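You operate a simulated robot arm through the tools that you are given. There is no shell and no other tool. Be economical: measure what you need, move in short steps, check, and stop when the job is done.

You run a simulated two-armed robot. Do the job below in one go: nothing can be reset, and whatever is moved stays where it is left.

TASK
On the left cork mat, fold the blue towel in half.

The check looks at the end state, three seconds after you hand in, the way a careful person would. Anything else that was tipped, shoved, dropped, spilled or broken makes it a failure. Flat cloth is picked up by pressing the open fingertips on it (5 to 10 N) and closing them slowly along it; thin cloth reads only 2 to 8 mm in the jaws.

THE ROBOT
Two 7-joint arms with two-finger parallel grippers on one trunk, on a base that drives. Base frame: it is fixed to the floor where the robot stands at the start and does not move with it; the origin is under the middle of the robot, x ahead of it, y to its left, z up; the surface under the hand at the start is at about z = 760. Units: mm, degrees, N and s.
The left shoulder is at the start at [62, 197, 979], the right one opposite. With the tool pointing down near the work surface each hand reaches from about 320 to 720 mm from the robot's upright axis, wherever it stands, measured 20 degrees to its own side. Places, roughly: left cork mat [500, -100, 800]. Payload 1.57 kg a hand.
The tool frame of a hand sits at the grasp point between the pads (the TCP): z along the fingers, y along the line on which they close. The tips reach 30 mm beyond it. Largest opening 110 mm; finger width 24, thickness 12; the body of the gripper, 48 by 112 mm, starts 78 mm behind the TCP.
Orientation is told as [roll, pitch, yaw] about the base's x, y, z axes, in that order, counted from this pose: with the fingers straight down and closing along the base's y, the tool's x points along the base's -x, its y along +y and its z along -z.

THE INTERFACE
- The arms move only by the tool drive_tool. It takes "left_commands", "right_commands" or both (then of equal length, played together; a hand with none holds still); each is a list of rows, each an object (a shift or turn left out is 0, a gripper value left out holds the last) with "slide": the shift along the tool's x, y, z in mm, a list of three; "angular": the turn, a rotation vector about the tool's x, y, z in degrees, a list of three. In form: [{"slide": [tx, ty, tz], "angular": [ax, ay, az]}, ...]. A call has 1 to 20 rows; each row shifts and turns the commanded pose from where the row before left it, along the tool's axes as they then stand. "left_fingers" and "right_fingers" are, for a hand that has rows, the gripper command, from -1 (fully open) to 1 (shut), values between in proportion, set as the call begins (left out, the last holds). A row lasts 0.2 s, in which the tool goes at most 50 mm and 8.6 degrees; a call with a longer step from one row to the next is refused whole, and so is a gripper value outside its range. A pose out of reach is approached as far as the arm can. The call stops where the force on the tool passes 40 N (or 10 N more than at its start, if that is more) or the arm is blocked; 0.2 s more then pass. The fingers move at their own pace (about 72 mm/s each) and stop on an object; they squeeze with about 24 N. The grip force told is the motor's: it shows also when the fingers shut on nothing. Time passes only in rows, and 0.2 s behind the last, so rows that do not move let the fingers close. It gives the time, the measured TCP pose, the force on the tool (base axes), the opening and the grip force at its end, in the units of the frame above (readings bear some noise), with the torque about the TCP (base axes, N m) and any sound that the robot's microphone picked up.
- Cameras (640 x 400 px; columns grow to the right, rows downward): "scene" is now at [91.4, -2.4, 1541.8]; the picture's right is [-0.01, -1.00, -0.00], its down [-0.92, 0.01, -0.39] and it looks along [0.39, -0.01, -0.92] (base axes); focal length 266 px, centre (320, 200). "left" rides on the left gripper at [70, -16, -141] in its tool frame; the picture's right is [0.23, 0.97, 0.00], its down [-0.85, 0.20, -0.48] and it looks along [-0.47, 0.11, 0.88] (tool axes); focal length 222 px, centre (320, 200). "right" rides on the right gripper at [70, 16, -141] in its tool frame; the picture's right is [-0.23, 0.97, 0.00], its down [-0.85, -0.20, -0.48] and it looks along [-0.47, -0.11, 0.88] (tool axes); focal length 222 px, centre (320, 200). There is no depth. A picture from a camera that has moved, and an enlarged one, comes with that camera's place and axes in the base frame and with its lens.
- capture(camera): a new picture of that camera. No time passes.
- move_column(by): slides the trunk up (or, below 0, down) by that many mm; the arms and the scene camera ride with it, the base frame stays. It gives what a move gives, with no picture.
- base_move(legs): drives the robot by 1 to 6 legs, each [ahead, left, turn to the left] in mm, mm and degrees, along the robot's own axes; the way and the turn of a leg run together, so that a leg with both is an arc; at most 1500 mm and 180 degrees a leg. The arms and the cameras ride along, it lands a little off, and it stops where it bumps. It gives what a move gives.
- head_to(pan, tilt): turns the head with the scene camera to pan (to the left, within 86 degrees either way) and tilt (down, from -29 to 69), counted from straight ahead of the robot. It gives what a move gives.
- zoom(camera, box): a new picture of the part [left, top, right, bottom] of that camera's present view, enlarged. No time passes.
- close_job(): hands the job in; it is judged then, once.

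Go step by step. Nothing tells you exact positions but the pictures and the camera data: compare them with the known pose of the tool, close in by small moves and look again before you grip or let go. The budget is 120 turns and 88 pictures, counting those below and the enlarged ones. Unless the task says otherwise, let go and move clear before handing in, and close with one line.

The tools are called after "Call:" as name(argument=value, ...) on one line, values as JSON. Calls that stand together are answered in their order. drive_tool: Moves the arms, as the interface text tells. Its arguments: {"type":"object","properties":{"left_commands":{"type":"array","items":{"type":"object","properties":{"slide":{"type":"array","items":{"type":"number"}},"angular":{"type":"array","items":{"type":"number"}}}}},"left_fingers":{"type":"number"},"right_commands":{"type":"array","items":{"type":"object","properties":{"slide":{"type":"array","items":{"type":"number"}},"angular":{"type":"array","items":{"type":"number"}}}}},"right_fingers":{"type":"number"}},"required":[]} The other tools are called the same way: move_column (by) slides the trunk up or down; base_move (legs) drives the base; head_to (pan, tilt) turns the head that bears the scene camera; capture (camera) takes a picture; zoom (camera, box) takes an enlarged picture of a part of a camera's view; close_job () hands the job in.

At the start:

```text
t: 0.0
left_eef_pos: [442.7, 84.8, 975.5]
left_tool_rot: [0.1, 0.2, 0.0]
left_ft_force: [-0.6, -0.4, -0.2]
left_torque: [0.03, 0.01, 0.01]
left_width: 109.8
left_grip_force: 0.1
right_eef_pos: [363.0, -266.0, 979.7]
right_tool_rot: [0.1, 0.2, 0.0]
right_ft_force: [-0.2, -0.1, 0.1]
right_torque: [-0.01, -0.02, -0.01]
right_width: 110.1
right_grip_force: 0.2
trunk travel left (down, up): [-575.0, 415.0]
robot x, y, heading: [2.6, -2.6, -0.2]
head pan, tilt: [-0.8, 67.1]
```

scene: 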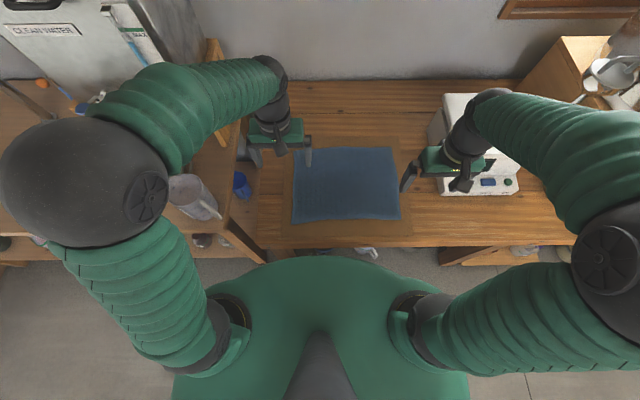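
right: 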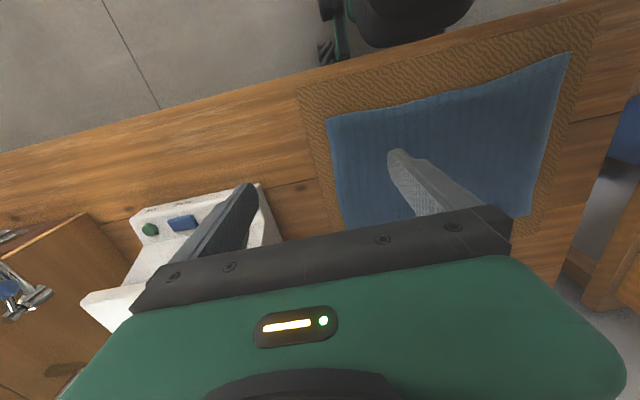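
left: 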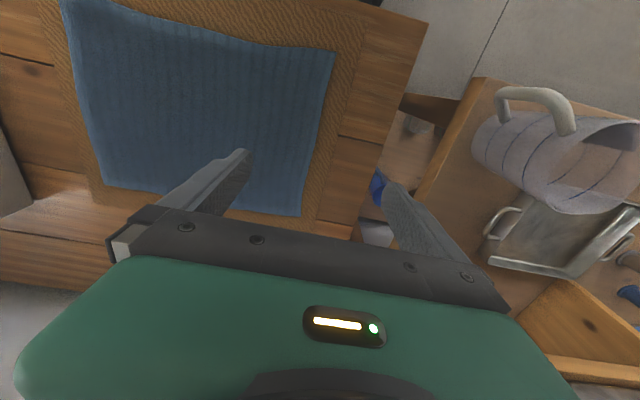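

The blue towel lies on the mat, roughly x 348–617 and y −265–73, and nothing close is in the way. I'll bring both hands above its two near corners, fingers partly open, then look again.

Call:
drive_tool(left_commands=[{"slide": [18, -9, 29]}, {"slide": [18, -9, 29]}, {"slide": [18, -9, 29]}, {"slide": [18, -9, 29]}, {}], right_commands=[{"slide": [-2, 8, 30]}, {"slide": [-2, 8, 30]}, {"slide": [-2, 8, 30]}, {"slide": [-3, 10, 30]}, {}], left_fingers=0.2, right_fingers=0.2)

Call:
zoom(camera="scene", box=[240, 110, 460, 248])

Call:
capture(camera="left")

Call:
capture(camera="right")

```text
t: 1.2
left_eef_pos: [371.8, 49.6, 858.8]
left_tool_rot: [-0.1, -0.1, 0.0]
left_ft_force: [-0.2, 0.3, 0.4]
left_torque: [0.02, 0.01, 0.02]
left_width: 43.7
left_grip_force: 0.1
right_eef_pos: [370.9, -232.1, 860.8]
right_tool_rot: [0.1, -0.1, 0.1]
right_ft_force: [0.1, 0.5, 0.7]
right_torque: [0.01, 0.01, -0.01]
right_width: 44.2
right_grip_force: 0.0
trunk travel left (down, up): [-575.0, 415.0]
robot x, y, heading: [0.5, 1.6, -0.1]
head pan, tilt: [-0.8, 67.1]
```

```text
2.90 times, centred on (350, 179) of scene
camera zoom: at [90.6, -2.7, 1541.8], right [-0.01, -1.0, 0.0], down [-0.92, 0.01, -0.39], along [0.39, -0.01, -0.92], focal length 770 px, centre (233, 261)
```

zoom: 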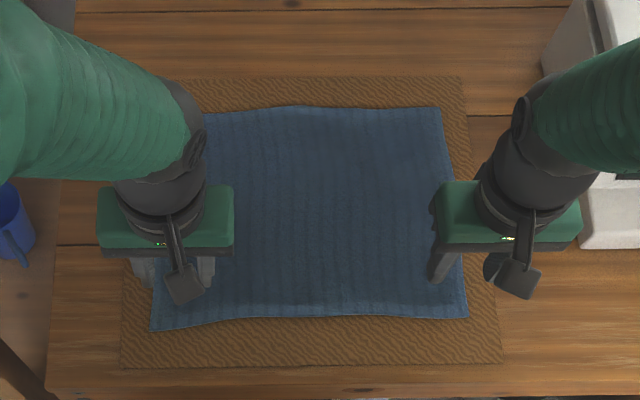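

```text
83 pictures are left
camera left: at [302.4, 33.9, 999.5], right [-0.23, 0.97, 0.0], down [0.85, 0.2, 0.48], along [0.47, 0.11, -0.88], focal length 222 px, centre (320, 200)
```

left: 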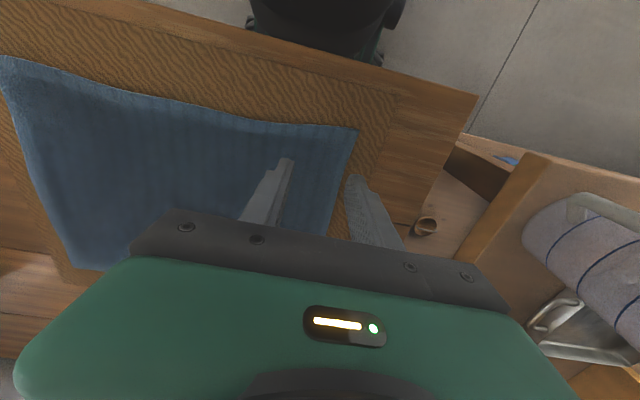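

```text
82 pictures are left
camera right: at [300.6, -216.2, 1001.8], right [0.23, 0.97, 0.0], down [0.85, -0.2, 0.48], along [0.47, -0.11, -0.88], focal length 222 px, centre (320, 200)
```

right: 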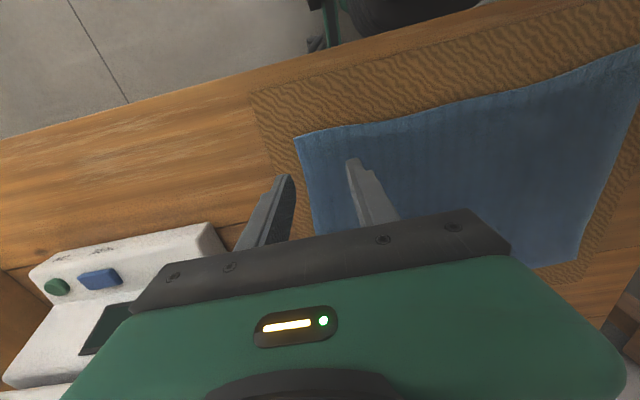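

The near corners come out at about (340, 79) and (348, −255), with the surface around z 765. I'll centre the fingers just inside those corners and come down carefully.

Call:
drive_tool(left_commands=[{"slide": [7, -4, 15]}, {"slide": [7, -4, 15]}, {"slide": [0, 0, 10]}, {"slide": [0, 0, 8]}, {}], right_commands=[{"slide": [4, 7, 16]}, {"slide": [4, 7, 16]}, {"slide": [0, 0, 10]}, {"slide": [0, 0, 8]}, {}])

Call:
capture(camera="left")

Call:
capture(camera="right")

```text
t: 2.4
left_eef_pos: [355.5, 40.4, 810.7]
left_tool_rot: [0.0, 0.0, 0.0]
left_ft_force: [-0.1, -0.4, 0.1]
left_torque: [-0.01, 0.01, -0.01]
left_width: 44.3
left_grip_force: 0.2
right_eef_pos: [363.3, -218.2, 809.5]
right_tool_rot: [0.0, 0.1, 0.0]
right_ft_force: [0.4, -0.2, 0.1]
right_torque: [0.01, -0.02, -0.01]
right_width: 44.0
right_grip_force: 0.2
trunk travel left (down, up): [-575.0, 415.0]
robot x, y, heading: [-1.6, 1.3, -0.0]
head pan, tilt: [-0.8, 67.1]
```

```text
81 pictures are left
camera left: at [286.6, 25.0, 951.7], right [-0.23, 0.97, 0.0], down [0.85, 0.2, 0.48], along [0.47, 0.11, -0.88], focal length 222 px, centre (320, 200)
```

left: 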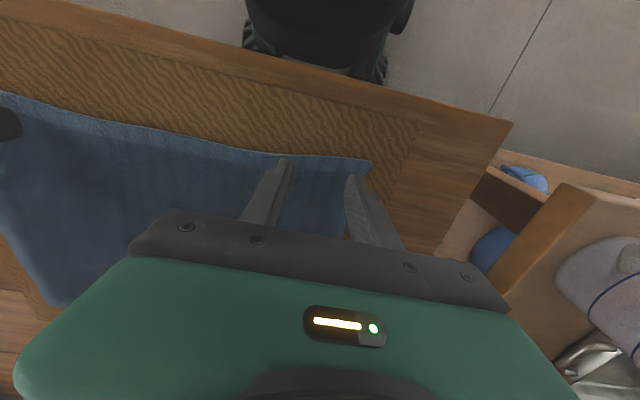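

```text
80 pictures are left
camera right: at [292.8, -201.5, 951.5], right [0.23, 0.97, 0.0], down [0.85, -0.2, 0.48], along [0.47, -0.11, -0.88], focal length 222 px, centre (320, 200)
```

right: 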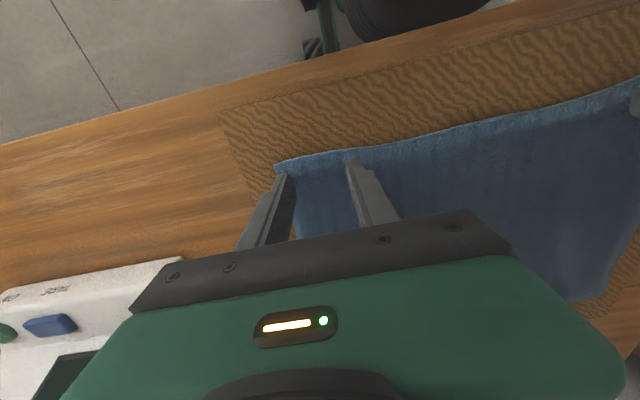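

The corners agree at z ≈ 765, so the tips are about 15 mm above the cloth. Lowering in small steps to feel contact.

Call:
drive_tool(left_commands=[{"slide": [0, 0, 4]}, {"slide": [0, 0, 4]}, {"slide": [0, 0, 2]}, {"slide": [0, 0, 2]}, {}], right_commands=[{"slide": [0, 0, 4]}, {"slide": [0, 0, 4]}, {"slide": [0, 0, 2]}, {"slide": [0, 0, 2]}, {}])

```text
t: 3.6
left_eef_pos: [355.4, 41.3, 797.2]
left_tool_rot: [-0.1, -0.1, 0.0]
left_ft_force: [0.5, 0.9, 2.7]
left_torque: [0.05, 0.01, 0.02]
left_width: 44.0
left_grip_force: 0.0
right_eef_pos: [363.1, -217.4, 797.8]
right_tool_rot: [0.1, 0.0, 0.0]
right_ft_force: [0.7, 0.2, 1.4]
right_torque: [0.01, -0.03, 0.03]
right_width: 43.9
right_grip_force: 0.1
trunk travel left (down, up): [-575.0, 415.0]
robot x, y, heading: [-1.5, 0.3, -0.0]
head pan, tilt: [-0.8, 67.1]
```

Call:
drive_tool(left_commands=[{"slide": [0, 0, 1]}, {}, {}], right_commands=[{"slide": [0, 0, 1.5]}, {}, {}])

```text
t: 4.4
left_eef_pos: [354.3, 41.3, 797.9]
left_tool_rot: [0.0, -0.1, 0.0]
left_ft_force: [0.8, -0.7, 2.5]
left_torque: [-0.02, -0.01, -0.02]
left_width: 43.9
left_grip_force: 0.0
right_eef_pos: [363.2, -218.4, 796.3]
right_tool_rot: [0.0, 0.0, 0.0]
right_ft_force: [1.1, 0.0, 8.5]
right_torque: [-0.05, -0.02, 0.05]
right_width: 43.8
right_grip_force: 0.1
trunk travel left (down, up): [-575.0, 415.0]
robot x, y, heading: [-3.7, -2.9, 0.3]
head pan, tilt: [-0.8, 67.1]
```

The right hand presses at 8.5 N and the left at 2.5 N, so the left goes down a little more.

Call:
drive_tool(left_commands=[{"slide": [0, 0, 1]}, {}, {}], right_commands=[{}, {}, {}])

```text
t: 5.2
left_eef_pos: [356.0, 40.3, 796.9]
left_tool_rot: [0.0, -0.1, 0.0]
left_ft_force: [1.1, -0.6, 10.6]
left_torque: [0.01, -0.11, -0.03]
left_width: 43.9
left_grip_force: 0.1
right_eef_pos: [363.2, -218.0, 797.8]
right_tool_rot: [0.1, 0.0, 0.0]
right_ft_force: [2.6, 1.2, 8.6]
right_torque: [0.01, -0.07, -0.02]
right_width: 43.9
right_grip_force: 0.0
trunk travel left (down, up): [-575.0, 415.0]
robot x, y, heading: [0.0, -3.0, 0.3]
head pan, tilt: [-0.8, 67.1]
```

Both press within range. Closing slowly now.

Call:
drive_tool(left_commands=[{}, {}], right_commands=[{}, {}], left_fingers=0.4, right_fingers=0.4)

Call:
drive_tool(left_commands=[{}, {}], right_commands=[{}, {}], left_fingers=0.6, right_fingers=0.6)

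Call:
drive_tool(left_commands=[{}, {}], right_commands=[{}, {}], left_fingers=0.8, right_fingers=0.8)

Call:
drive_tool(left_commands=[{}, {}, {}, {}], right_commands=[{}, {}, {}, {}], left_fingers=1, right_fingers=1)

Call:
capture(camera="left")

Call:
capture(camera="right")

```text
t: 5.8
left_eef_pos: [354.5, 41.5, 796.0]
left_tool_rot: [0.0, -0.1, 0.1]
left_ft_force: [0.4, -2.8, 10.7]
left_torque: [0.02, -0.05, 0.01]
left_width: 31.7
left_grip_force: 0.0
right_eef_pos: [362.1, -218.6, 796.3]
right_tool_rot: [0.1, 0.0, 0.0]
right_ft_force: [-1.8, 1.5, 7.8]
right_torque: [0.03, 0.02, 0.03]
right_width: 32.3
right_grip_force: 0.0
trunk travel left (down, up): [-575.0, 415.0]
robot x, y, heading: [0.9, -2.8, 0.1]
head pan, tilt: [-0.8, 67.1]
```

```text
t: 6.4
left_eef_pos: [356.0, 41.4, 797.5]
left_tool_rot: [0.0, -0.1, 0.0]
left_ft_force: [0.2, -2.8, 12.7]
left_torque: [-0.08, -0.03, 0.03]
left_width: 21.0
left_grip_force: 0.1
right_eef_pos: [362.0, -218.2, 797.5]
right_tool_rot: [0.1, 0.0, -0.1]
right_ft_force: [0.0, 2.6, 7.1]
right_torque: [0.06, 0.0, 0.04]
right_width: 21.5
right_grip_force: 0.1
trunk travel left (down, up): [-575.0, 415.0]
robot x, y, heading: [-0.3, 0.8, 0.0]
head pan, tilt: [-0.8, 67.1]
```

```text
t: 7.0
left_eef_pos: [354.5, 41.3, 796.2]
left_tool_rot: [0.0, 0.0, 0.0]
left_ft_force: [-0.3, -2.2, 11.9]
left_torque: [-0.03, -0.03, 0.0]
left_width: 11.0
left_grip_force: 0.1
right_eef_pos: [362.3, -218.1, 798.7]
right_tool_rot: [0.2, -0.2, 0.0]
right_ft_force: [-0.5, 1.1, 7.0]
right_torque: [0.02, 0.0, -0.02]
right_width: 10.9
right_grip_force: 0.1
trunk travel left (down, up): [-575.0, 415.0]
robot x, y, heading: [-1.5, 2.6, -0.1]
head pan, tilt: [-0.8, 67.1]
```

```text
t: 8.0
left_eef_pos: [355.2, 40.0, 795.7]
left_tool_rot: [0.0, -0.1, 0.0]
left_ft_force: [0.7, -5.4, 11.7]
left_torque: [-0.07, 0.0, -0.08]
left_width: 4.6
left_grip_force: 23.8
right_eef_pos: [362.9, -217.5, 796.6]
right_tool_rot: [0.1, 0.0, 0.0]
right_ft_force: [0.0, 3.9, 7.2]
right_torque: [0.1, -0.04, -0.03]
right_width: 3.9
right_grip_force: 24.2
trunk travel left (down, up): [-575.0, 415.0]
robot x, y, heading: [-2.2, -0.5, 0.2]
head pan, tilt: [-0.8, 67.1]
```

```text
79 pictures are left
camera left: at [286.5, 25.2, 937.0], right [-0.23, 0.97, 0.0], down [0.85, 0.2, 0.48], along [0.47, 0.11, -0.88], focal length 222 px, centre (320, 200)
```

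left: 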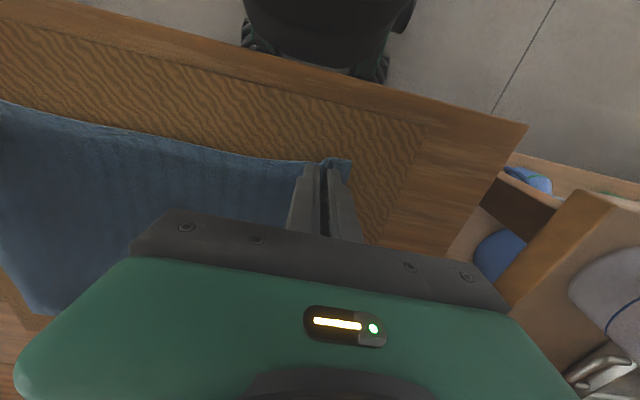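

```text
78 pictures are left
camera right: at [291.9, -202.0, 938.2], right [0.23, 0.97, 0.0], down [0.85, -0.2, 0.48], along [0.47, -0.11, -0.88], focal length 222 px, centre (320, 200)
```

right: 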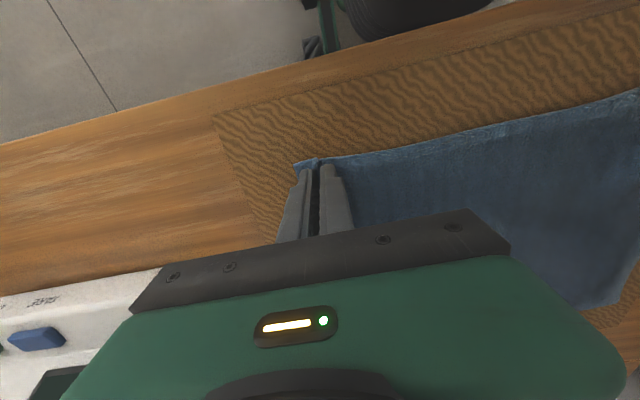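

Both hands hold cloth, but in this pinch the held strip can't turn over as the fold lands. I'll spread it back, lift, and turn the hands 90° so the fingers close across the edge instead.

Call:
drive_tool(left_commands=[{}, {}, {}, {"slide": [0, 0, -30]}, {"slide": [0, 0, -40]}], right_commands=[{}, {}, {}, {"slide": [0, 0, -30]}, {"slide": [0, 0, -40]}], left_fingers=0.2, right_fingers=0.2)

Call:
drive_tool(left_commands=[{"angular": [0, 0, 8.2]}, {"angular": [0, 0, 8.2]}, {"angular": [0, 0, 8.2]}, {"angular": [0, 0, 8.2]}, {"angular": [0, 0, 8.2]}, {"angular": [0, 0, 8.2]}, {"angular": [0, 0, 8.2]}, {"angular": [0, 0, 8.2]}, {"angular": [0, 0, 8.2]}, {"angular": [0, 0, 8.2]}, {"angular": [0, 0, 8]}, {}], right_commands=[{"angular": [0, 0, -8.2]}, {"angular": [0, 0, -8.2]}, {"angular": [0, 0, -8.2]}, {"angular": [0, 0, -8.2]}, {"angular": [0, 0, -8.2]}, {"angular": [0, 0, -8.2]}, {"angular": [0, 0, -8.2]}, {"angular": [0, 0, -8.2]}, {"angular": [0, 0, -8.2]}, {"angular": [0, 0, -8.2]}, {"angular": [0, 0, -8]}, {}])

Call:
capture(camera="left")

Call:
capture(camera="right")

Call:
capture(camera="scene")

```text
t: 9.2
left_eef_pos: [354.0, 42.4, 867.5]
left_tool_rot: [0.0, 0.0, -0.1]
left_ft_force: [0.3, 0.1, 0.3]
left_torque: [-0.01, 0.01, 0.0]
left_width: 44.1
left_grip_force: 0.0
right_eef_pos: [360.5, -217.3, 869.0]
right_tool_rot: [0.0, -0.3, 0.0]
right_ft_force: [0.1, -0.2, 0.2]
right_torque: [0.04, -0.02, 0.01]
right_width: 44.1
right_grip_force: 0.1
trunk travel left (down, up): [-575.0, 415.0]
robot x, y, heading: [1.3, -1.7, 0.0]
head pan, tilt: [-0.8, 67.1]
```

```text
t: 11.8
left_eef_pos: [355.8, 41.4, 866.8]
left_tool_rot: [0.0, -0.1, -90.1]
left_ft_force: [0.2, 0.4, 0.2]
left_torque: [0.03, 0.03, 0.01]
left_width: 44.1
left_grip_force: 0.0
right_eef_pos: [363.7, -218.2, 866.6]
right_tool_rot: [0.0, -0.1, 90.1]
right_ft_force: [-0.8, 0.5, 0.8]
right_torque: [0.0, 0.03, -0.02]
right_width: 44.1
right_grip_force: 0.1
trunk travel left (down, up): [-575.0, 415.0]
robot x, y, heading: [5.7, 3.0, -0.2]
head pan, tilt: [-0.8, 67.1]
```

```text
77 pictures are left
camera left: at [340.3, 111.3, 1006.7], right [0.97, 0.23, 0.0], down [0.2, -0.86, 0.48], along [0.11, -0.47, -0.88], focal length 222 px, centre (320, 200)
```

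left: 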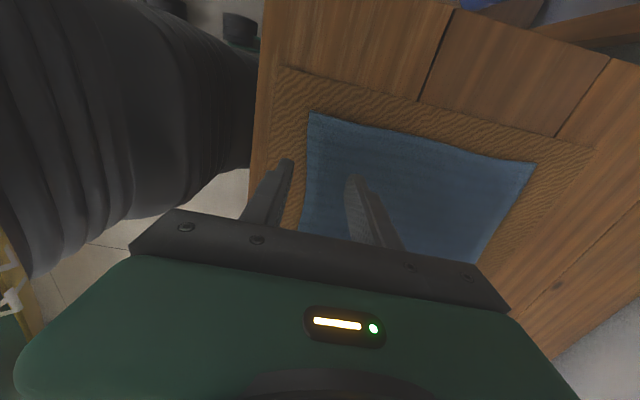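

```text
76 pictures are left
camera right: at [346.9, -287.7, 1007.8], right [-0.97, 0.23, 0.0], down [0.2, 0.85, 0.48], along [0.11, 0.47, -0.88], focal length 222 px, centre (320, 200)
```

right: 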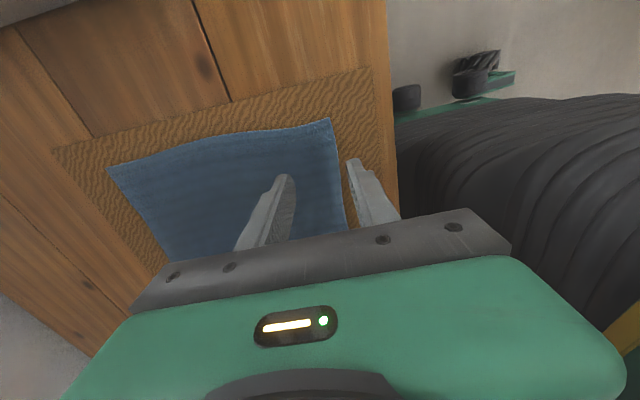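

```text
75 pictures are left
camera scene: at [91.5, -2.5, 1541.8], right [-0.01, -1.0, 0.0], down [-0.92, 0.01, -0.39], along [0.39, -0.01, -0.92], focal length 266 px, centre (320, 200)
```

scene: 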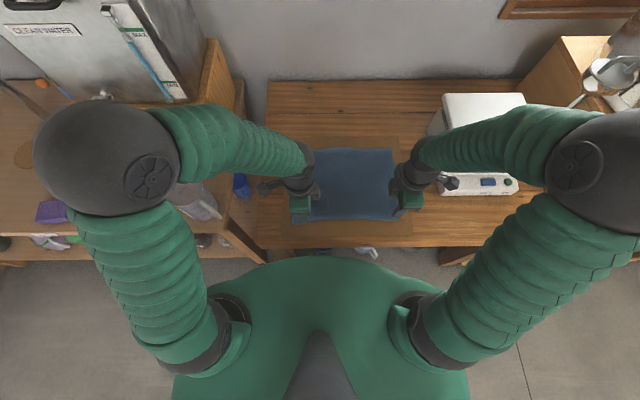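

The turn worked on both sides with the fingers straddling the near edge. Next I narrow the opening, tilt the outer finger slightly lower, move toward the corners and come down above the cloth.

Call:
drive_tool(left_commands=[{"slide": [10, -4, 18]}, {"slide": [9, -4, 18]}, {"slide": [0, 0, 18]}, {"angular": [-3, 0, 0]}, {}], right_commands=[{"slide": [9, 3, 18]}, {"slide": [9, 3, 18]}, {"slide": [0, 0, 18]}, {"angular": [3, 0, 0]}, {}], left_fingers=0.45, right_fingers=0.45)

Call:
zoom(camera="left", box=[220, 60, 460, 210])

Call:
zoom(camera="right", box=[200, 60, 440, 210])

```text
t: 13.0
left_eef_pos: [348.3, 60.0, 814.3]
left_tool_rot: [3.0, 0.1, -90.0]
left_ft_force: [-0.4, -0.2, -0.5]
left_torque: [-0.02, 0.01, 0.0]
left_width: 30.0
left_grip_force: 0.1
right_eef_pos: [356.7, -236.7, 812.3]
right_tool_rot: [-3.0, -0.1, 90.0]
right_ft_force: [-0.5, 0.2, 1.1]
right_torque: [-0.02, 0.03, 0.01]
right_width: 30.4
right_grip_force: 0.0
trunk travel left (down, up): [-575.0, 415.0]
robot x, y, heading: [0.4, -0.1, 0.2]
head pan, tilt: [-0.8, 67.1]
```

```text
2.67 times, centred on (340, 135) of left
camera zoom: at [325.5, 130.7, 952.9], right [0.97, 0.23, 0.05], down [0.17, -0.86, 0.49], along [0.15, -0.47, -0.87], focal length 592 px, centre (267, 373)
```

zoom: 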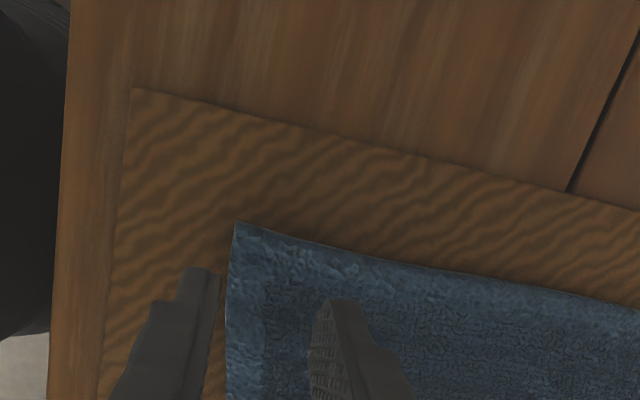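

```text
2.67 times, centred on (320, 135) of right
camera zoom: at [333.1, -306.2, 952.8], right [-0.97, 0.23, -0.05], down [0.17, 0.85, 0.49], along [0.15, 0.47, -0.87], focal length 592 px, centre (320, 373)
```

zoom: 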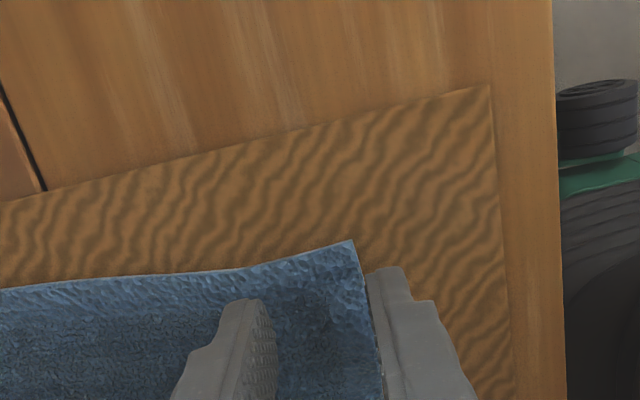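

The outer fingers sit just outside the edge. I'll shift 3 mm outward and descend.

Call:
drive_tool(left_commands=[{"slide": [0, -3, 5]}, {"slide": [0, 0, 5]}, {"slide": [0, 0, 3]}, {"slide": [0, 0, 2]}, {}], right_commands=[{"slide": [0, 3, 4]}, {"slide": [0, 0, 4]}, {"slide": [0, 0, 3]}, {"slide": [0, 0, 2]}, {}])

```text
t: 14.2
left_eef_pos: [345.9, 60.1, 797.5]
left_tool_rot: [3.0, 0.0, -90.0]
left_ft_force: [0.5, 0.2, 0.1]
left_torque: [0.01, -0.03, -0.02]
left_width: 30.4
left_grip_force: 0.0
right_eef_pos: [355.5, -235.9, 799.2]
right_tool_rot: [-3.0, -0.1, 90.0]
right_ft_force: [0.4, 0.2, -0.1]
right_torque: [0.02, 0.03, 0.01]
right_width: 30.4
right_grip_force: 0.0
trunk travel left (down, up): [-575.0, 415.0]
robot x, y, heading: [2.0, 0.7, -0.2]
head pan, tilt: [-0.8, 67.1]
```

Call:
drive_tool(left_commands=[{"slide": [0, 0, 1]}, {"slide": [0, 0, 1]}, {}], right_commands=[{"slide": [0, 0, 1]}, {"slide": [0, 0, 1]}, {}])

```text
t: 15.0
left_eef_pos: [345.3, 60.5, 795.9]
left_tool_rot: [3.1, -0.1, -90.0]
left_ft_force: [0.5, 0.3, 6.5]
left_torque: [0.05, -0.14, 0.0]
left_width: 30.6
left_grip_force: 0.6
right_eef_pos: [356.2, -236.0, 797.7]
right_tool_rot: [-3.0, -0.1, 90.0]
right_ft_force: [0.0, 0.0, 0.1]
right_torque: [0.01, 0.02, 0.0]
right_width: 30.0
right_grip_force: 0.0
trunk travel left (down, up): [-575.0, 415.0]
robot x, y, heading: [-1.4, -1.3, -0.1]
head pan, tilt: [-0.8, 67.1]
```

Call:
drive_tool(left_commands=[{"slide": [0, 0, 0.4]}, {}, {}], right_commands=[{"slide": [0, 0, 1]}, {"slide": [0, 0, 0.7]}, {}])

```text
t: 15.8
left_eef_pos: [345.8, 59.5, 794.3]
left_tool_rot: [3.0, 0.0, -90.0]
left_ft_force: [0.8, 1.6, 8.3]
left_torque: [0.11, -0.18, 0.03]
left_width: 30.9
left_grip_force: 0.5
right_eef_pos: [354.9, -235.2, 795.3]
right_tool_rot: [-2.9, -0.1, 90.0]
right_ft_force: [-0.2, -0.6, 2.0]
right_torque: [-0.01, 0.0, 0.01]
right_width: 30.7
right_grip_force: 0.3
trunk travel left (down, up): [-575.0, 415.0]
robot x, y, heading: [4.2, 2.7, -0.2]
head pan, tilt: [-0.8, 67.1]
```

Call:
drive_tool(left_commands=[{}, {}], right_commands=[{"slide": [0, 0, 1]}, {}])

Call:
zoom(camera="left", box=[220, 60, 460, 210])

Call:
zoom(camera="right", box=[200, 60, 440, 210])

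```text
t: 16.4
left_eef_pos: [345.3, 58.8, 796.3]
left_tool_rot: [3.0, -0.1, -90.0]
left_ft_force: [0.1, 2.4, 5.8]
left_torque: [0.06, -0.12, 0.02]
left_width: 31.2
left_grip_force: 0.3
right_eef_pos: [355.3, -236.3, 794.8]
right_tool_rot: [-3.1, -0.1, 90.0]
right_ft_force: [0.0, -1.9, 6.2]
right_torque: [-0.08, -0.14, 0.0]
right_width: 30.2
right_grip_force: 0.0
trunk travel left (down, up): [-575.0, 415.0]
robot x, y, heading: [0.1, -1.5, 0.1]
head pan, tilt: [-0.8, 67.1]
```

```text
2.67 times, centred on (340, 135) of left
camera zoom: at [322.2, 129.7, 935.1], right [0.97, 0.23, 0.05], down [0.17, -0.86, 0.49], along [0.15, -0.47, -0.87], focal length 592 px, centre (267, 373)
```

zoom: 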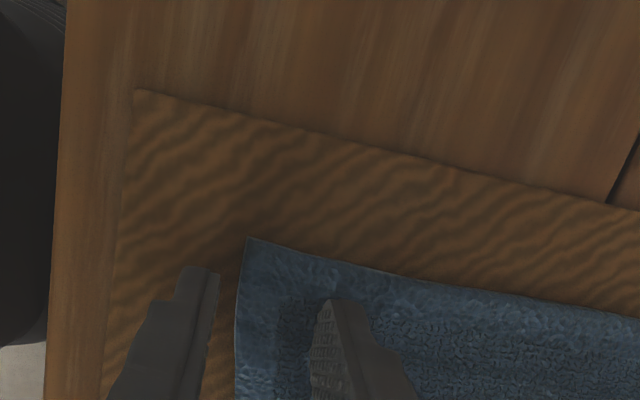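

```text
2.67 times, centred on (320, 135) of right
camera zoom: at [330.6, -305.5, 935.9], right [-0.97, 0.23, -0.05], down [0.17, 0.85, 0.49], along [0.16, 0.47, -0.87], focal length 592 px, centre (320, 373)
```

zoom: 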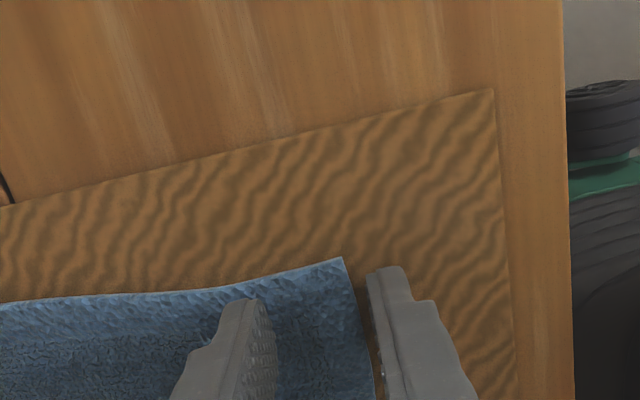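

Both outer fingers are on the mat just beyond the edge, with the inner ones pressing on the cloth. Closing slowly.

Call:
drive_tool(left_commands=[{}, {}], right_commands=[{}, {}], left_fingers=0.6, right_fingers=0.6)

Call:
drive_tool(left_commands=[{}, {}], right_commands=[{}, {}], left_fingers=0.75, right_fingers=0.75)

Call:
drive_tool(left_commands=[{}, {}], right_commands=[{}, {}], left_fingers=0.9, right_fingers=0.9)

Call:
drive_tool(left_commands=[{}, {}, {}], right_commands=[{}, {}, {}], left_fingers=1, right_fingers=1)

Call:
zoom(camera="left", box=[220, 60, 460, 210])

Call:
zoom(camera="right", box=[200, 60, 440, 210])

```text
t: 17.0
left_eef_pos: [344.5, 60.8, 795.4]
left_tool_rot: [3.0, 0.0, -89.9]
left_ft_force: [-1.9, -1.8, 7.2]
left_torque: [0.0, -0.1, -0.04]
left_width: 22.3
left_grip_force: 0.3
right_eef_pos: [354.5, -235.8, 794.0]
right_tool_rot: [-3.1, -0.1, 90.0]
right_ft_force: [-0.1, 0.5, 7.9]
right_torque: [0.03, -0.08, 0.01]
right_width: 22.5
right_grip_force: 0.1
trunk travel left (down, up): [-575.0, 415.0]
robot x, y, heading: [1.3, -0.4, -0.1]
head pan, tilt: [-0.8, 67.1]
```

```text
t: 17.6
left_eef_pos: [344.8, 59.1, 795.5]
left_tool_rot: [3.1, 0.0, -89.9]
left_ft_force: [-0.4, -0.5, 8.8]
left_torque: [-0.02, -0.09, 0.01]
left_width: 14.4
left_grip_force: 0.2
right_eef_pos: [354.4, -236.2, 794.9]
right_tool_rot: [-3.0, -0.1, 89.9]
right_ft_force: [0.0, 0.0, 10.4]
right_torque: [0.03, -0.09, 0.02]
right_width: 14.4
right_grip_force: 0.1
trunk travel left (down, up): [-575.0, 415.0]
robot x, y, heading: [-1.1, -0.8, -0.0]
head pan, tilt: [-0.8, 67.1]
```

```text
t: 18.2
left_eef_pos: [344.3, 59.2, 795.0]
left_tool_rot: [3.0, 0.0, -90.0]
left_ft_force: [0.3, 0.2, 11.5]
left_torque: [0.01, -0.14, 0.01]
left_width: 7.0
left_grip_force: 0.1
right_eef_pos: [353.9, -236.0, 794.6]
right_tool_rot: [-3.1, 0.0, 90.0]
right_ft_force: [2.6, -1.3, 10.9]
right_torque: [-0.06, -0.17, 0.02]
right_width: 6.6
right_grip_force: 8.0
trunk travel left (down, up): [-575.0, 415.0]
robot x, y, heading: [3.3, 2.0, -0.1]
head pan, tilt: [-0.8, 67.1]
```

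```text
t: 19.0
left_eef_pos: [344.3, 59.7, 795.0]
left_tool_rot: [3.1, 0.0, -89.9]
left_ft_force: [3.5, -0.6, 12.8]
left_torque: [0.0, -0.21, 0.04]
left_width: 3.2
left_grip_force: 23.5
right_eef_pos: [355.0, -235.3, 795.2]
right_tool_rot: [-2.9, 0.0, 89.9]
right_ft_force: [-0.4, -2.1, 12.2]
right_torque: [-0.05, -0.13, 0.0]
right_width: 4.2
right_grip_force: 24.1
trunk travel left (down, up): [-575.0, 415.0]
robot x, y, heading: [-0.6, -1.1, -0.2]
head pan, tilt: [-0.8, 67.1]
```

```text
2.67 times, centred on (340, 135) of left
camera zoom: at [322.0, 129.7, 935.3], right [0.97, 0.23, 0.05], down [0.17, -0.86, 0.49], along [0.16, -0.47, -0.87], focal length 592 px, centre (267, 373)
```

zoom: 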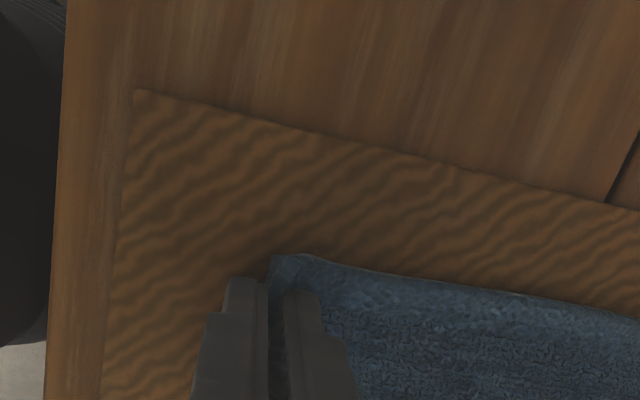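

```text
2.67 times, centred on (320, 135) of right
camera zoom: at [330.3, -305.5, 936.0], right [-0.97, 0.23, -0.05], down [0.17, 0.85, 0.49], along [0.16, 0.47, -0.87], focal length 592 px, centre (320, 373)
```

zoom: 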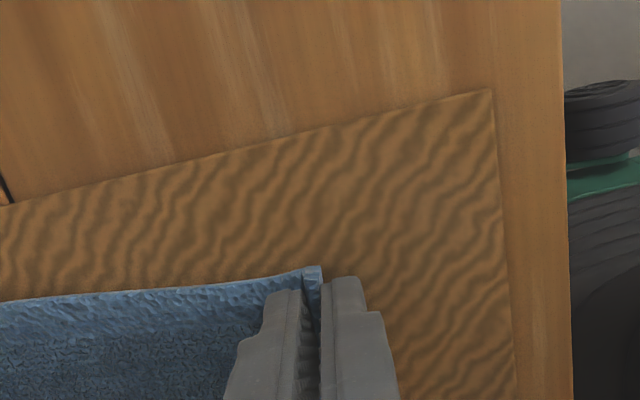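

The edge is pinched cleanly in both hands (3–4 mm). A short lift to confirm the grip.

Call:
drive_tool(left_commands=[{"slide": [0, 2, -10]}, {"slide": [0, 4, -15]}, {"slide": [0, 8, -15]}, {}], right_commands=[{"slide": [0, -2, -10]}, {"slide": [0, -4, -15]}, {"slide": [0, -8, -15]}, {}])

Call:
capture(camera="left")

Call:
capture(camera="right")

```text
t: 20.0
left_eef_pos: [357.2, 59.7, 836.0]
left_tool_rot: [2.9, 0.1, -90.0]
left_ft_force: [-0.2, 0.3, 0.1]
left_torque: [-0.01, 0.0, 0.03]
left_width: 2.9
left_grip_force: 24.0
right_eef_pos: [366.7, -237.7, 836.3]
right_tool_rot: [-3.0, -0.1, 90.0]
right_ft_force: [0.1, 0.6, 0.1]
right_torque: [-0.05, -0.03, 0.02]
right_width: 4.0
right_grip_force: 23.5
trunk travel left (down, up): [-575.0, 415.0]
robot x, y, heading: [2.1, -4.6, -0.2]
head pan, tilt: [-0.8, 67.1]
```

```text
68 pictures are left
camera left: at [335.3, 129.4, 975.3], right [0.97, 0.23, 0.05], down [0.17, -0.86, 0.49], along [0.15, -0.47, -0.87], focal length 222 px, centre (320, 200)
```

left: 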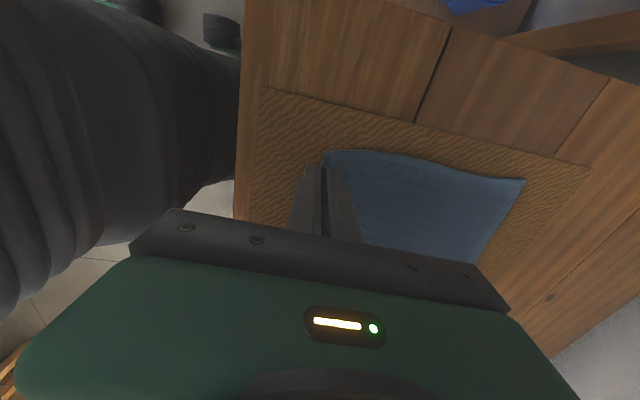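

```text
67 pictures are left
camera right: at [342.6, -307.3, 975.9], right [-0.97, 0.23, -0.05], down [0.17, 0.85, 0.49], along [0.15, 0.47, -0.87], focal length 222 px, centre (320, 200)
```

right: 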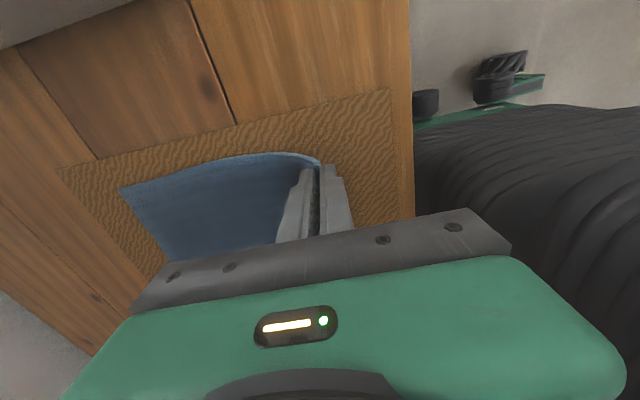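

The grip holds. Now the fold arc: I carry the edge up and over in step, stop before the far edge and look.

Call:
drive_tool(left_commands=[{"slide": [0, 5, -20], "angular": [3, 0, 0]}, {"slide": [0, 15, -20]}, {"slide": [0, 15, -15]}, {"slide": [0, 20, -8]}, {"slide": [0, 20, -5]}, {"slide": [0, 20, 0]}, {"slide": [0, 20, 0]}, {"slide": [0, 20, 0]}, {"slide": [0, 20, 5]}, {"slide": [0, 20, 8]}, {"slide": [0, 15, 12]}, {}], right_commands=[{"slide": [0, -5, -20], "angular": [-3, 0, 0]}, {"slide": [0, -14, -20]}, {"slide": [0, -14, -15]}, {"slide": [0, -19, -8]}, {"slide": [0, -19, -5]}, {"slide": [0, -19, 0]}, {"slide": [0, -19, 0]}, {"slide": [0, -19, 0]}, {"slide": [0, -19, 5]}, {"slide": [0, -19, 8]}, {"slide": [0, -15, 12]}, {}])

Call:
capture(camera="left")

Call:
capture(camera="right")

Call:
zoom(camera="scene", box=[240, 110, 460, 248])

```text
t: 22.6
left_eef_pos: [546.2, 60.5, 878.8]
left_tool_rot: [0.1, 0.1, -90.0]
left_ft_force: [-0.3, 0.2, 0.7]
left_torque: [0.01, -0.05, 0.0]
left_width: 3.1
left_grip_force: 24.3
right_eef_pos: [547.0, -235.3, 877.3]
right_tool_rot: [-0.1, -0.1, 90.0]
right_ft_force: [-0.8, 0.2, 0.0]
right_torque: [0.03, -0.07, 0.03]
right_width: 3.8
right_grip_force: 23.8
trunk travel left (down, up): [-575.0, 415.0]
robot x, y, heading: [0.6, -2.1, -0.2]
head pan, tilt: [-0.8, 67.1]
```

```text
66 pictures are left
camera left: at [530.7, 130.3, 1019.4], right [0.97, 0.23, 0.0], down [0.2, -0.86, 0.48], along [0.11, -0.47, -0.88], focal length 222 px, centre (320, 200)
```

left: 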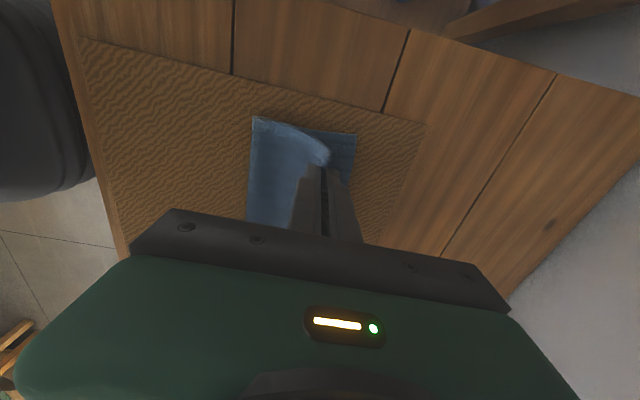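

```text
65 pictures are left
camera right: at [530.5, -304.7, 1019.2], right [-0.97, 0.23, 0.0], down [0.2, 0.85, 0.48], along [0.11, 0.47, -0.88], focal length 222 px, centre (320, 200)
```

right: 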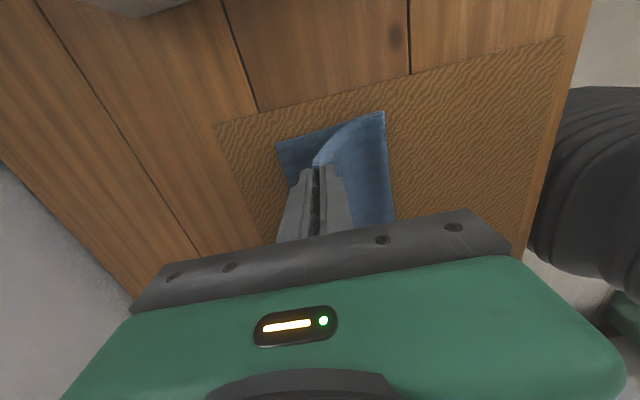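

```text
2.90 times, centred on (350, 179) of scene
camera zoom: at [92.2, -2.6, 1541.7], right [-0.01, -1.0, 0.0], down [-0.92, 0.01, -0.39], along [0.39, -0.01, -0.92], focal length 770 px, centre (233, 261)
```

zoom: 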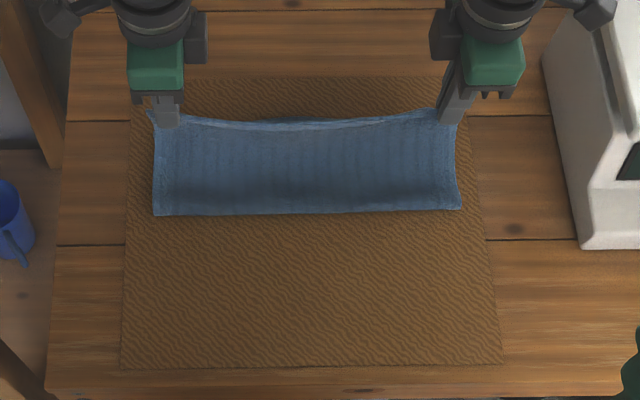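

The far half stayed flat and the fold lies near x 470. The far corners are now at about (584, 86) and (592, −252), having slipped back a little. I'll lower the held edge toward them and stop a bit above.

Call:
drive_tool(left_commands=[{"slide": [1, 8, 10]}, {"slide": [1, 8, 10]}, {"slide": [1, 6, 10]}, {"slide": [0, 5, 10]}, {"slide": [0, 3, 8]}, {}], right_commands=[{"slide": [0, -9, 10]}, {"slide": [0, -9, 10]}, {"slide": [0, -8, 10]}, {"slide": [0, -7, 10]}, {"slide": [0, -4, 8]}, {}])

Call:
capture(camera="left")

Call:
capture(camera="right")

Call:
zoom(camera="scene", box=[240, 110, 460, 248])

```text
t: 24.0
left_eef_pos: [575.4, 62.0, 830.1]
left_tool_rot: [0.2, 0.0, -90.1]
left_ft_force: [-0.6, 0.4, -0.1]
left_torque: [0.01, -0.02, 0.02]
left_width: 3.0
left_grip_force: 24.3
right_eef_pos: [584.9, -234.4, 830.5]
right_tool_rot: [0.0, -0.1, 89.9]
right_ft_force: [-0.2, 0.2, -0.2]
right_torque: [-0.04, -0.02, 0.0]
right_width: 4.0
right_grip_force: 24.0
trunk travel left (down, up): [-575.0, 415.0]
robot x, y, heading: [3.3, 0.7, -0.3]
head pan, tilt: [-0.8, 67.1]
```

```text
63 pictures are left
camera left: at [560.4, 132.1, 970.9], right [0.97, 0.23, 0.0], down [0.2, -0.86, 0.48], along [0.11, -0.47, -0.88], focal length 222 px, centre (320, 200)
```

left: 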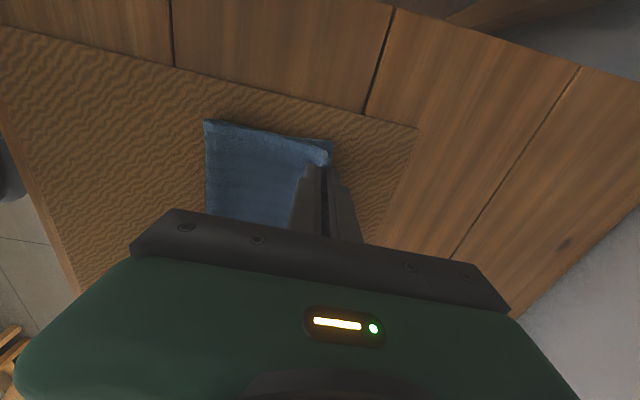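

```text
62 pictures are left
camera right: at [568.3, -304.9, 972.1], right [-0.97, 0.23, 0.0], down [0.2, 0.85, 0.48], along [0.11, 0.47, -0.88], focal length 222 px, centre (320, 200)
```

right: 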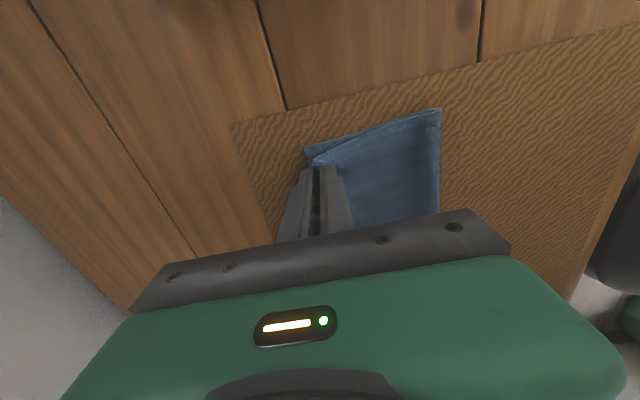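

```text
2.90 times, centred on (350, 179) of scene
camera zoom: at [93.4, -2.5, 1541.7], right [-0.01, -1.0, 0.0], down [-0.92, 0.01, -0.39], along [0.39, -0.01, -0.92], focal length 770 px, centre (233, 261)
```

zoom: 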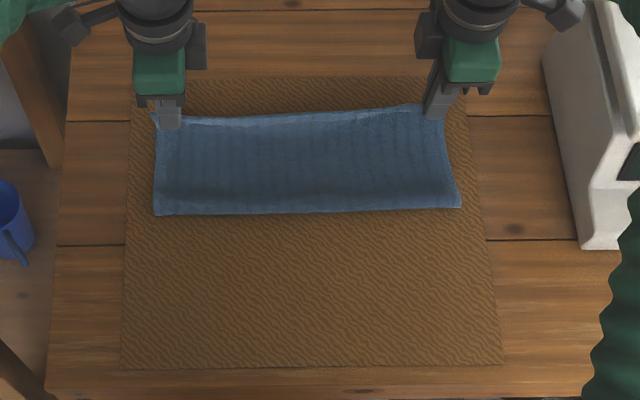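

Both held corners line up over the far corners. Lowering the rest of the way.

Call:
drive_tool(left_commands=[{"slide": [0, 1, 8]}, {"slide": [0, 1, 8]}, {"slide": [0, 0, 6]}, {"slide": [0, 0, 3]}, {"slide": [0, 0, 2]}, {}], right_commands=[{"slide": [0, -1, 8]}, {"slide": [0, -1, 8]}, {"slide": [0, 0, 6]}, {"slide": [0, 0, 3]}, {"slide": [0, 0, 2]}, {}])

Call:
zoom(camera="left", box=[180, 60, 420, 210])

Call:
zoom(camera="right", box=[240, 60, 480, 210])

```text
t: 25.4
left_eef_pos: [578.2, 61.7, 804.6]
left_tool_rot: [0.0, 0.0, -90.0]
left_ft_force: [-0.5, -1.3, 1.1]
left_torque: [-0.04, -0.01, 0.02]
left_width: 2.9
left_grip_force: 24.1
right_eef_pos: [586.0, -233.9, 804.1]
right_tool_rot: [0.0, -0.1, 90.0]
right_ft_force: [0.4, 0.8, 0.4]
right_torque: [0.02, -0.05, -0.03]
right_width: 3.8
right_grip_force: 23.7
trunk travel left (down, up): [-575.0, 415.0]
robot x, y, heading: [0.1, -1.8, -0.2]
head pan, tilt: [-0.8, 67.1]
```

```text
2.67 times, centred on (300, 135) of left
camera zoom: at [563.4, 132.1, 944.7], right [0.97, 0.23, 0.0], down [0.2, -0.86, 0.48], along [0.11, -0.47, -0.88], focal length 592 px, centre (373, 373)
```

zoom: 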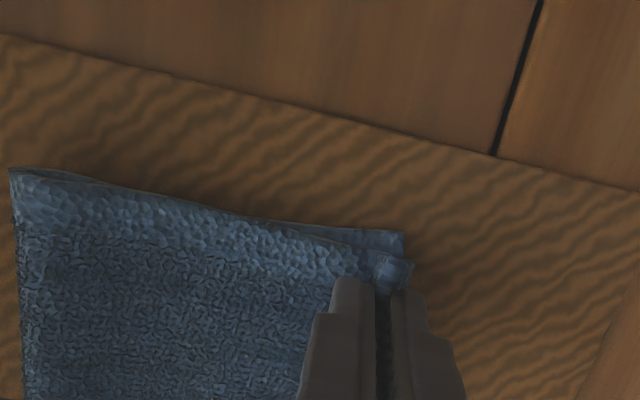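

```text
2.67 times, centred on (360, 135) of right
camera zoom: at [569.4, -305.8, 945.1], right [-0.97, 0.23, 0.0], down [0.2, 0.85, 0.48], along [0.11, 0.47, -0.88], focal length 592 px, centre (213, 373)
```

zoom: 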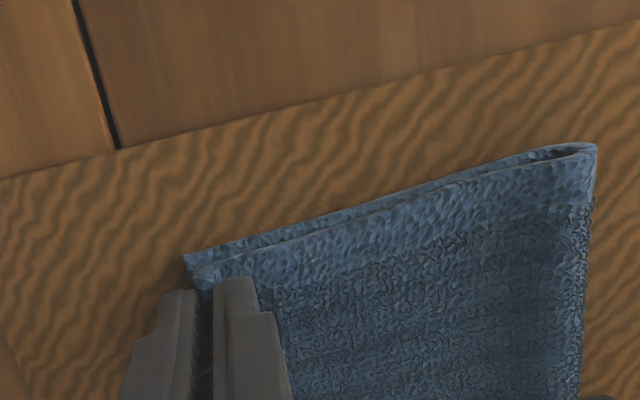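

Edges and corners line up within a few mm. I'll nudge the left hand outward, then open slightly and lift away.

Call:
drive_tool(left_commands=[{"slide": [2, 0, 1]}, {"slide": [2, 0, 1]}, {}], right_commands=[{"slide": [0, 0, 1]}, {"slide": [1, 0, 1]}, {}])

Call:
drive_tool(left_commands=[{}, {}, {}], right_commands=[{}, {}, {}], left_fingers=0.7, right_fingers=0.7)

Call:
zoom(camera="left", box=[180, 60, 420, 210])

Call:
zoom(camera="right", box=[240, 60, 480, 210])

```text
t: 26.2
left_eef_pos: [579.6, 66.9, 802.2]
left_tool_rot: [0.0, 0.0, -90.0]
left_ft_force: [0.9, -4.3, 4.0]
left_torque: [-0.14, -0.01, 0.01]
left_width: 3.0
left_grip_force: 24.3
right_eef_pos: [587.1, -236.4, 801.0]
right_tool_rot: [-0.1, -0.1, 90.0]
right_ft_force: [0.4, 2.6, 0.8]
right_torque: [0.08, -0.07, 0.0]
right_width: 3.7
right_grip_force: 24.4
trunk travel left (down, up): [-575.0, 415.0]
robot x, y, heading: [-0.2, 4.4, 0.0]
head pan, tilt: [-0.8, 67.1]
```

```text
t: 27.0
left_eef_pos: [579.4, 66.6, 801.5]
left_tool_rot: [0.0, 0.1, -90.1]
left_ft_force: [0.5, 0.2, 0.5]
left_torque: [-0.02, -0.02, 0.01]
left_width: 16.2
left_grip_force: 0.0
right_eef_pos: [586.2, -236.9, 802.4]
right_tool_rot: [0.1, -0.1, 89.9]
right_ft_force: [-0.4, -1.4, 1.5]
right_torque: [-0.01, 0.0, 0.0]
right_width: 16.3
right_grip_force: 0.1
trunk travel left (down, up): [-575.0, 415.0]
robot x, y, heading: [-3.1, -0.1, -0.0]
head pan, tilt: [-0.8, 67.1]
```

```text
2.67 times, centred on (300, 135) of left
camera zoom: at [563.8, 136.9, 942.4], right [0.97, 0.23, 0.0], down [0.2, -0.86, 0.48], along [0.11, -0.47, -0.88], focal length 592 px, centre (373, 373)
```

zoom: 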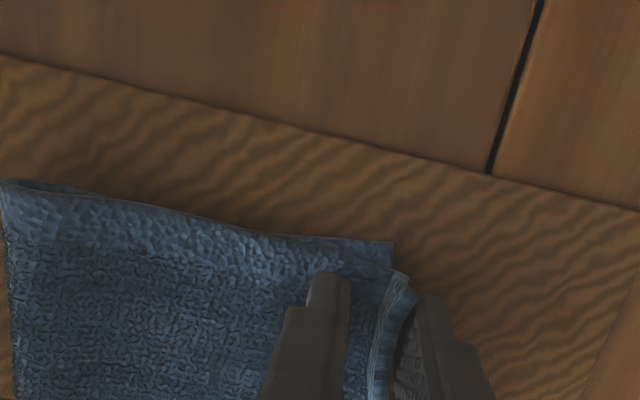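

```text
2.67 times, centred on (360, 135) of right
camera zoom: at [569.7, -306.7, 943.1], right [-0.97, 0.23, 0.0], down [0.2, 0.85, 0.48], along [0.11, 0.47, -0.88], focal length 592 px, centre (213, 373)
```

zoom: 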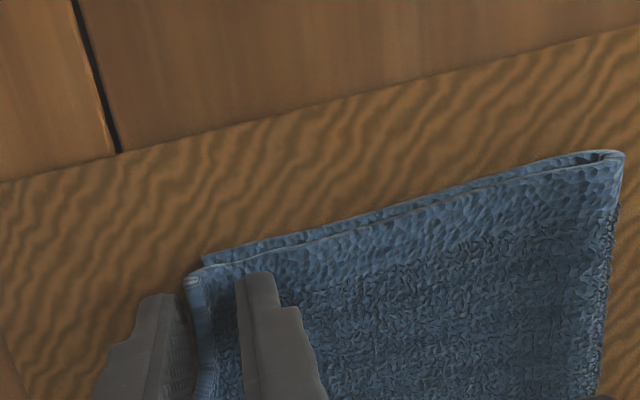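

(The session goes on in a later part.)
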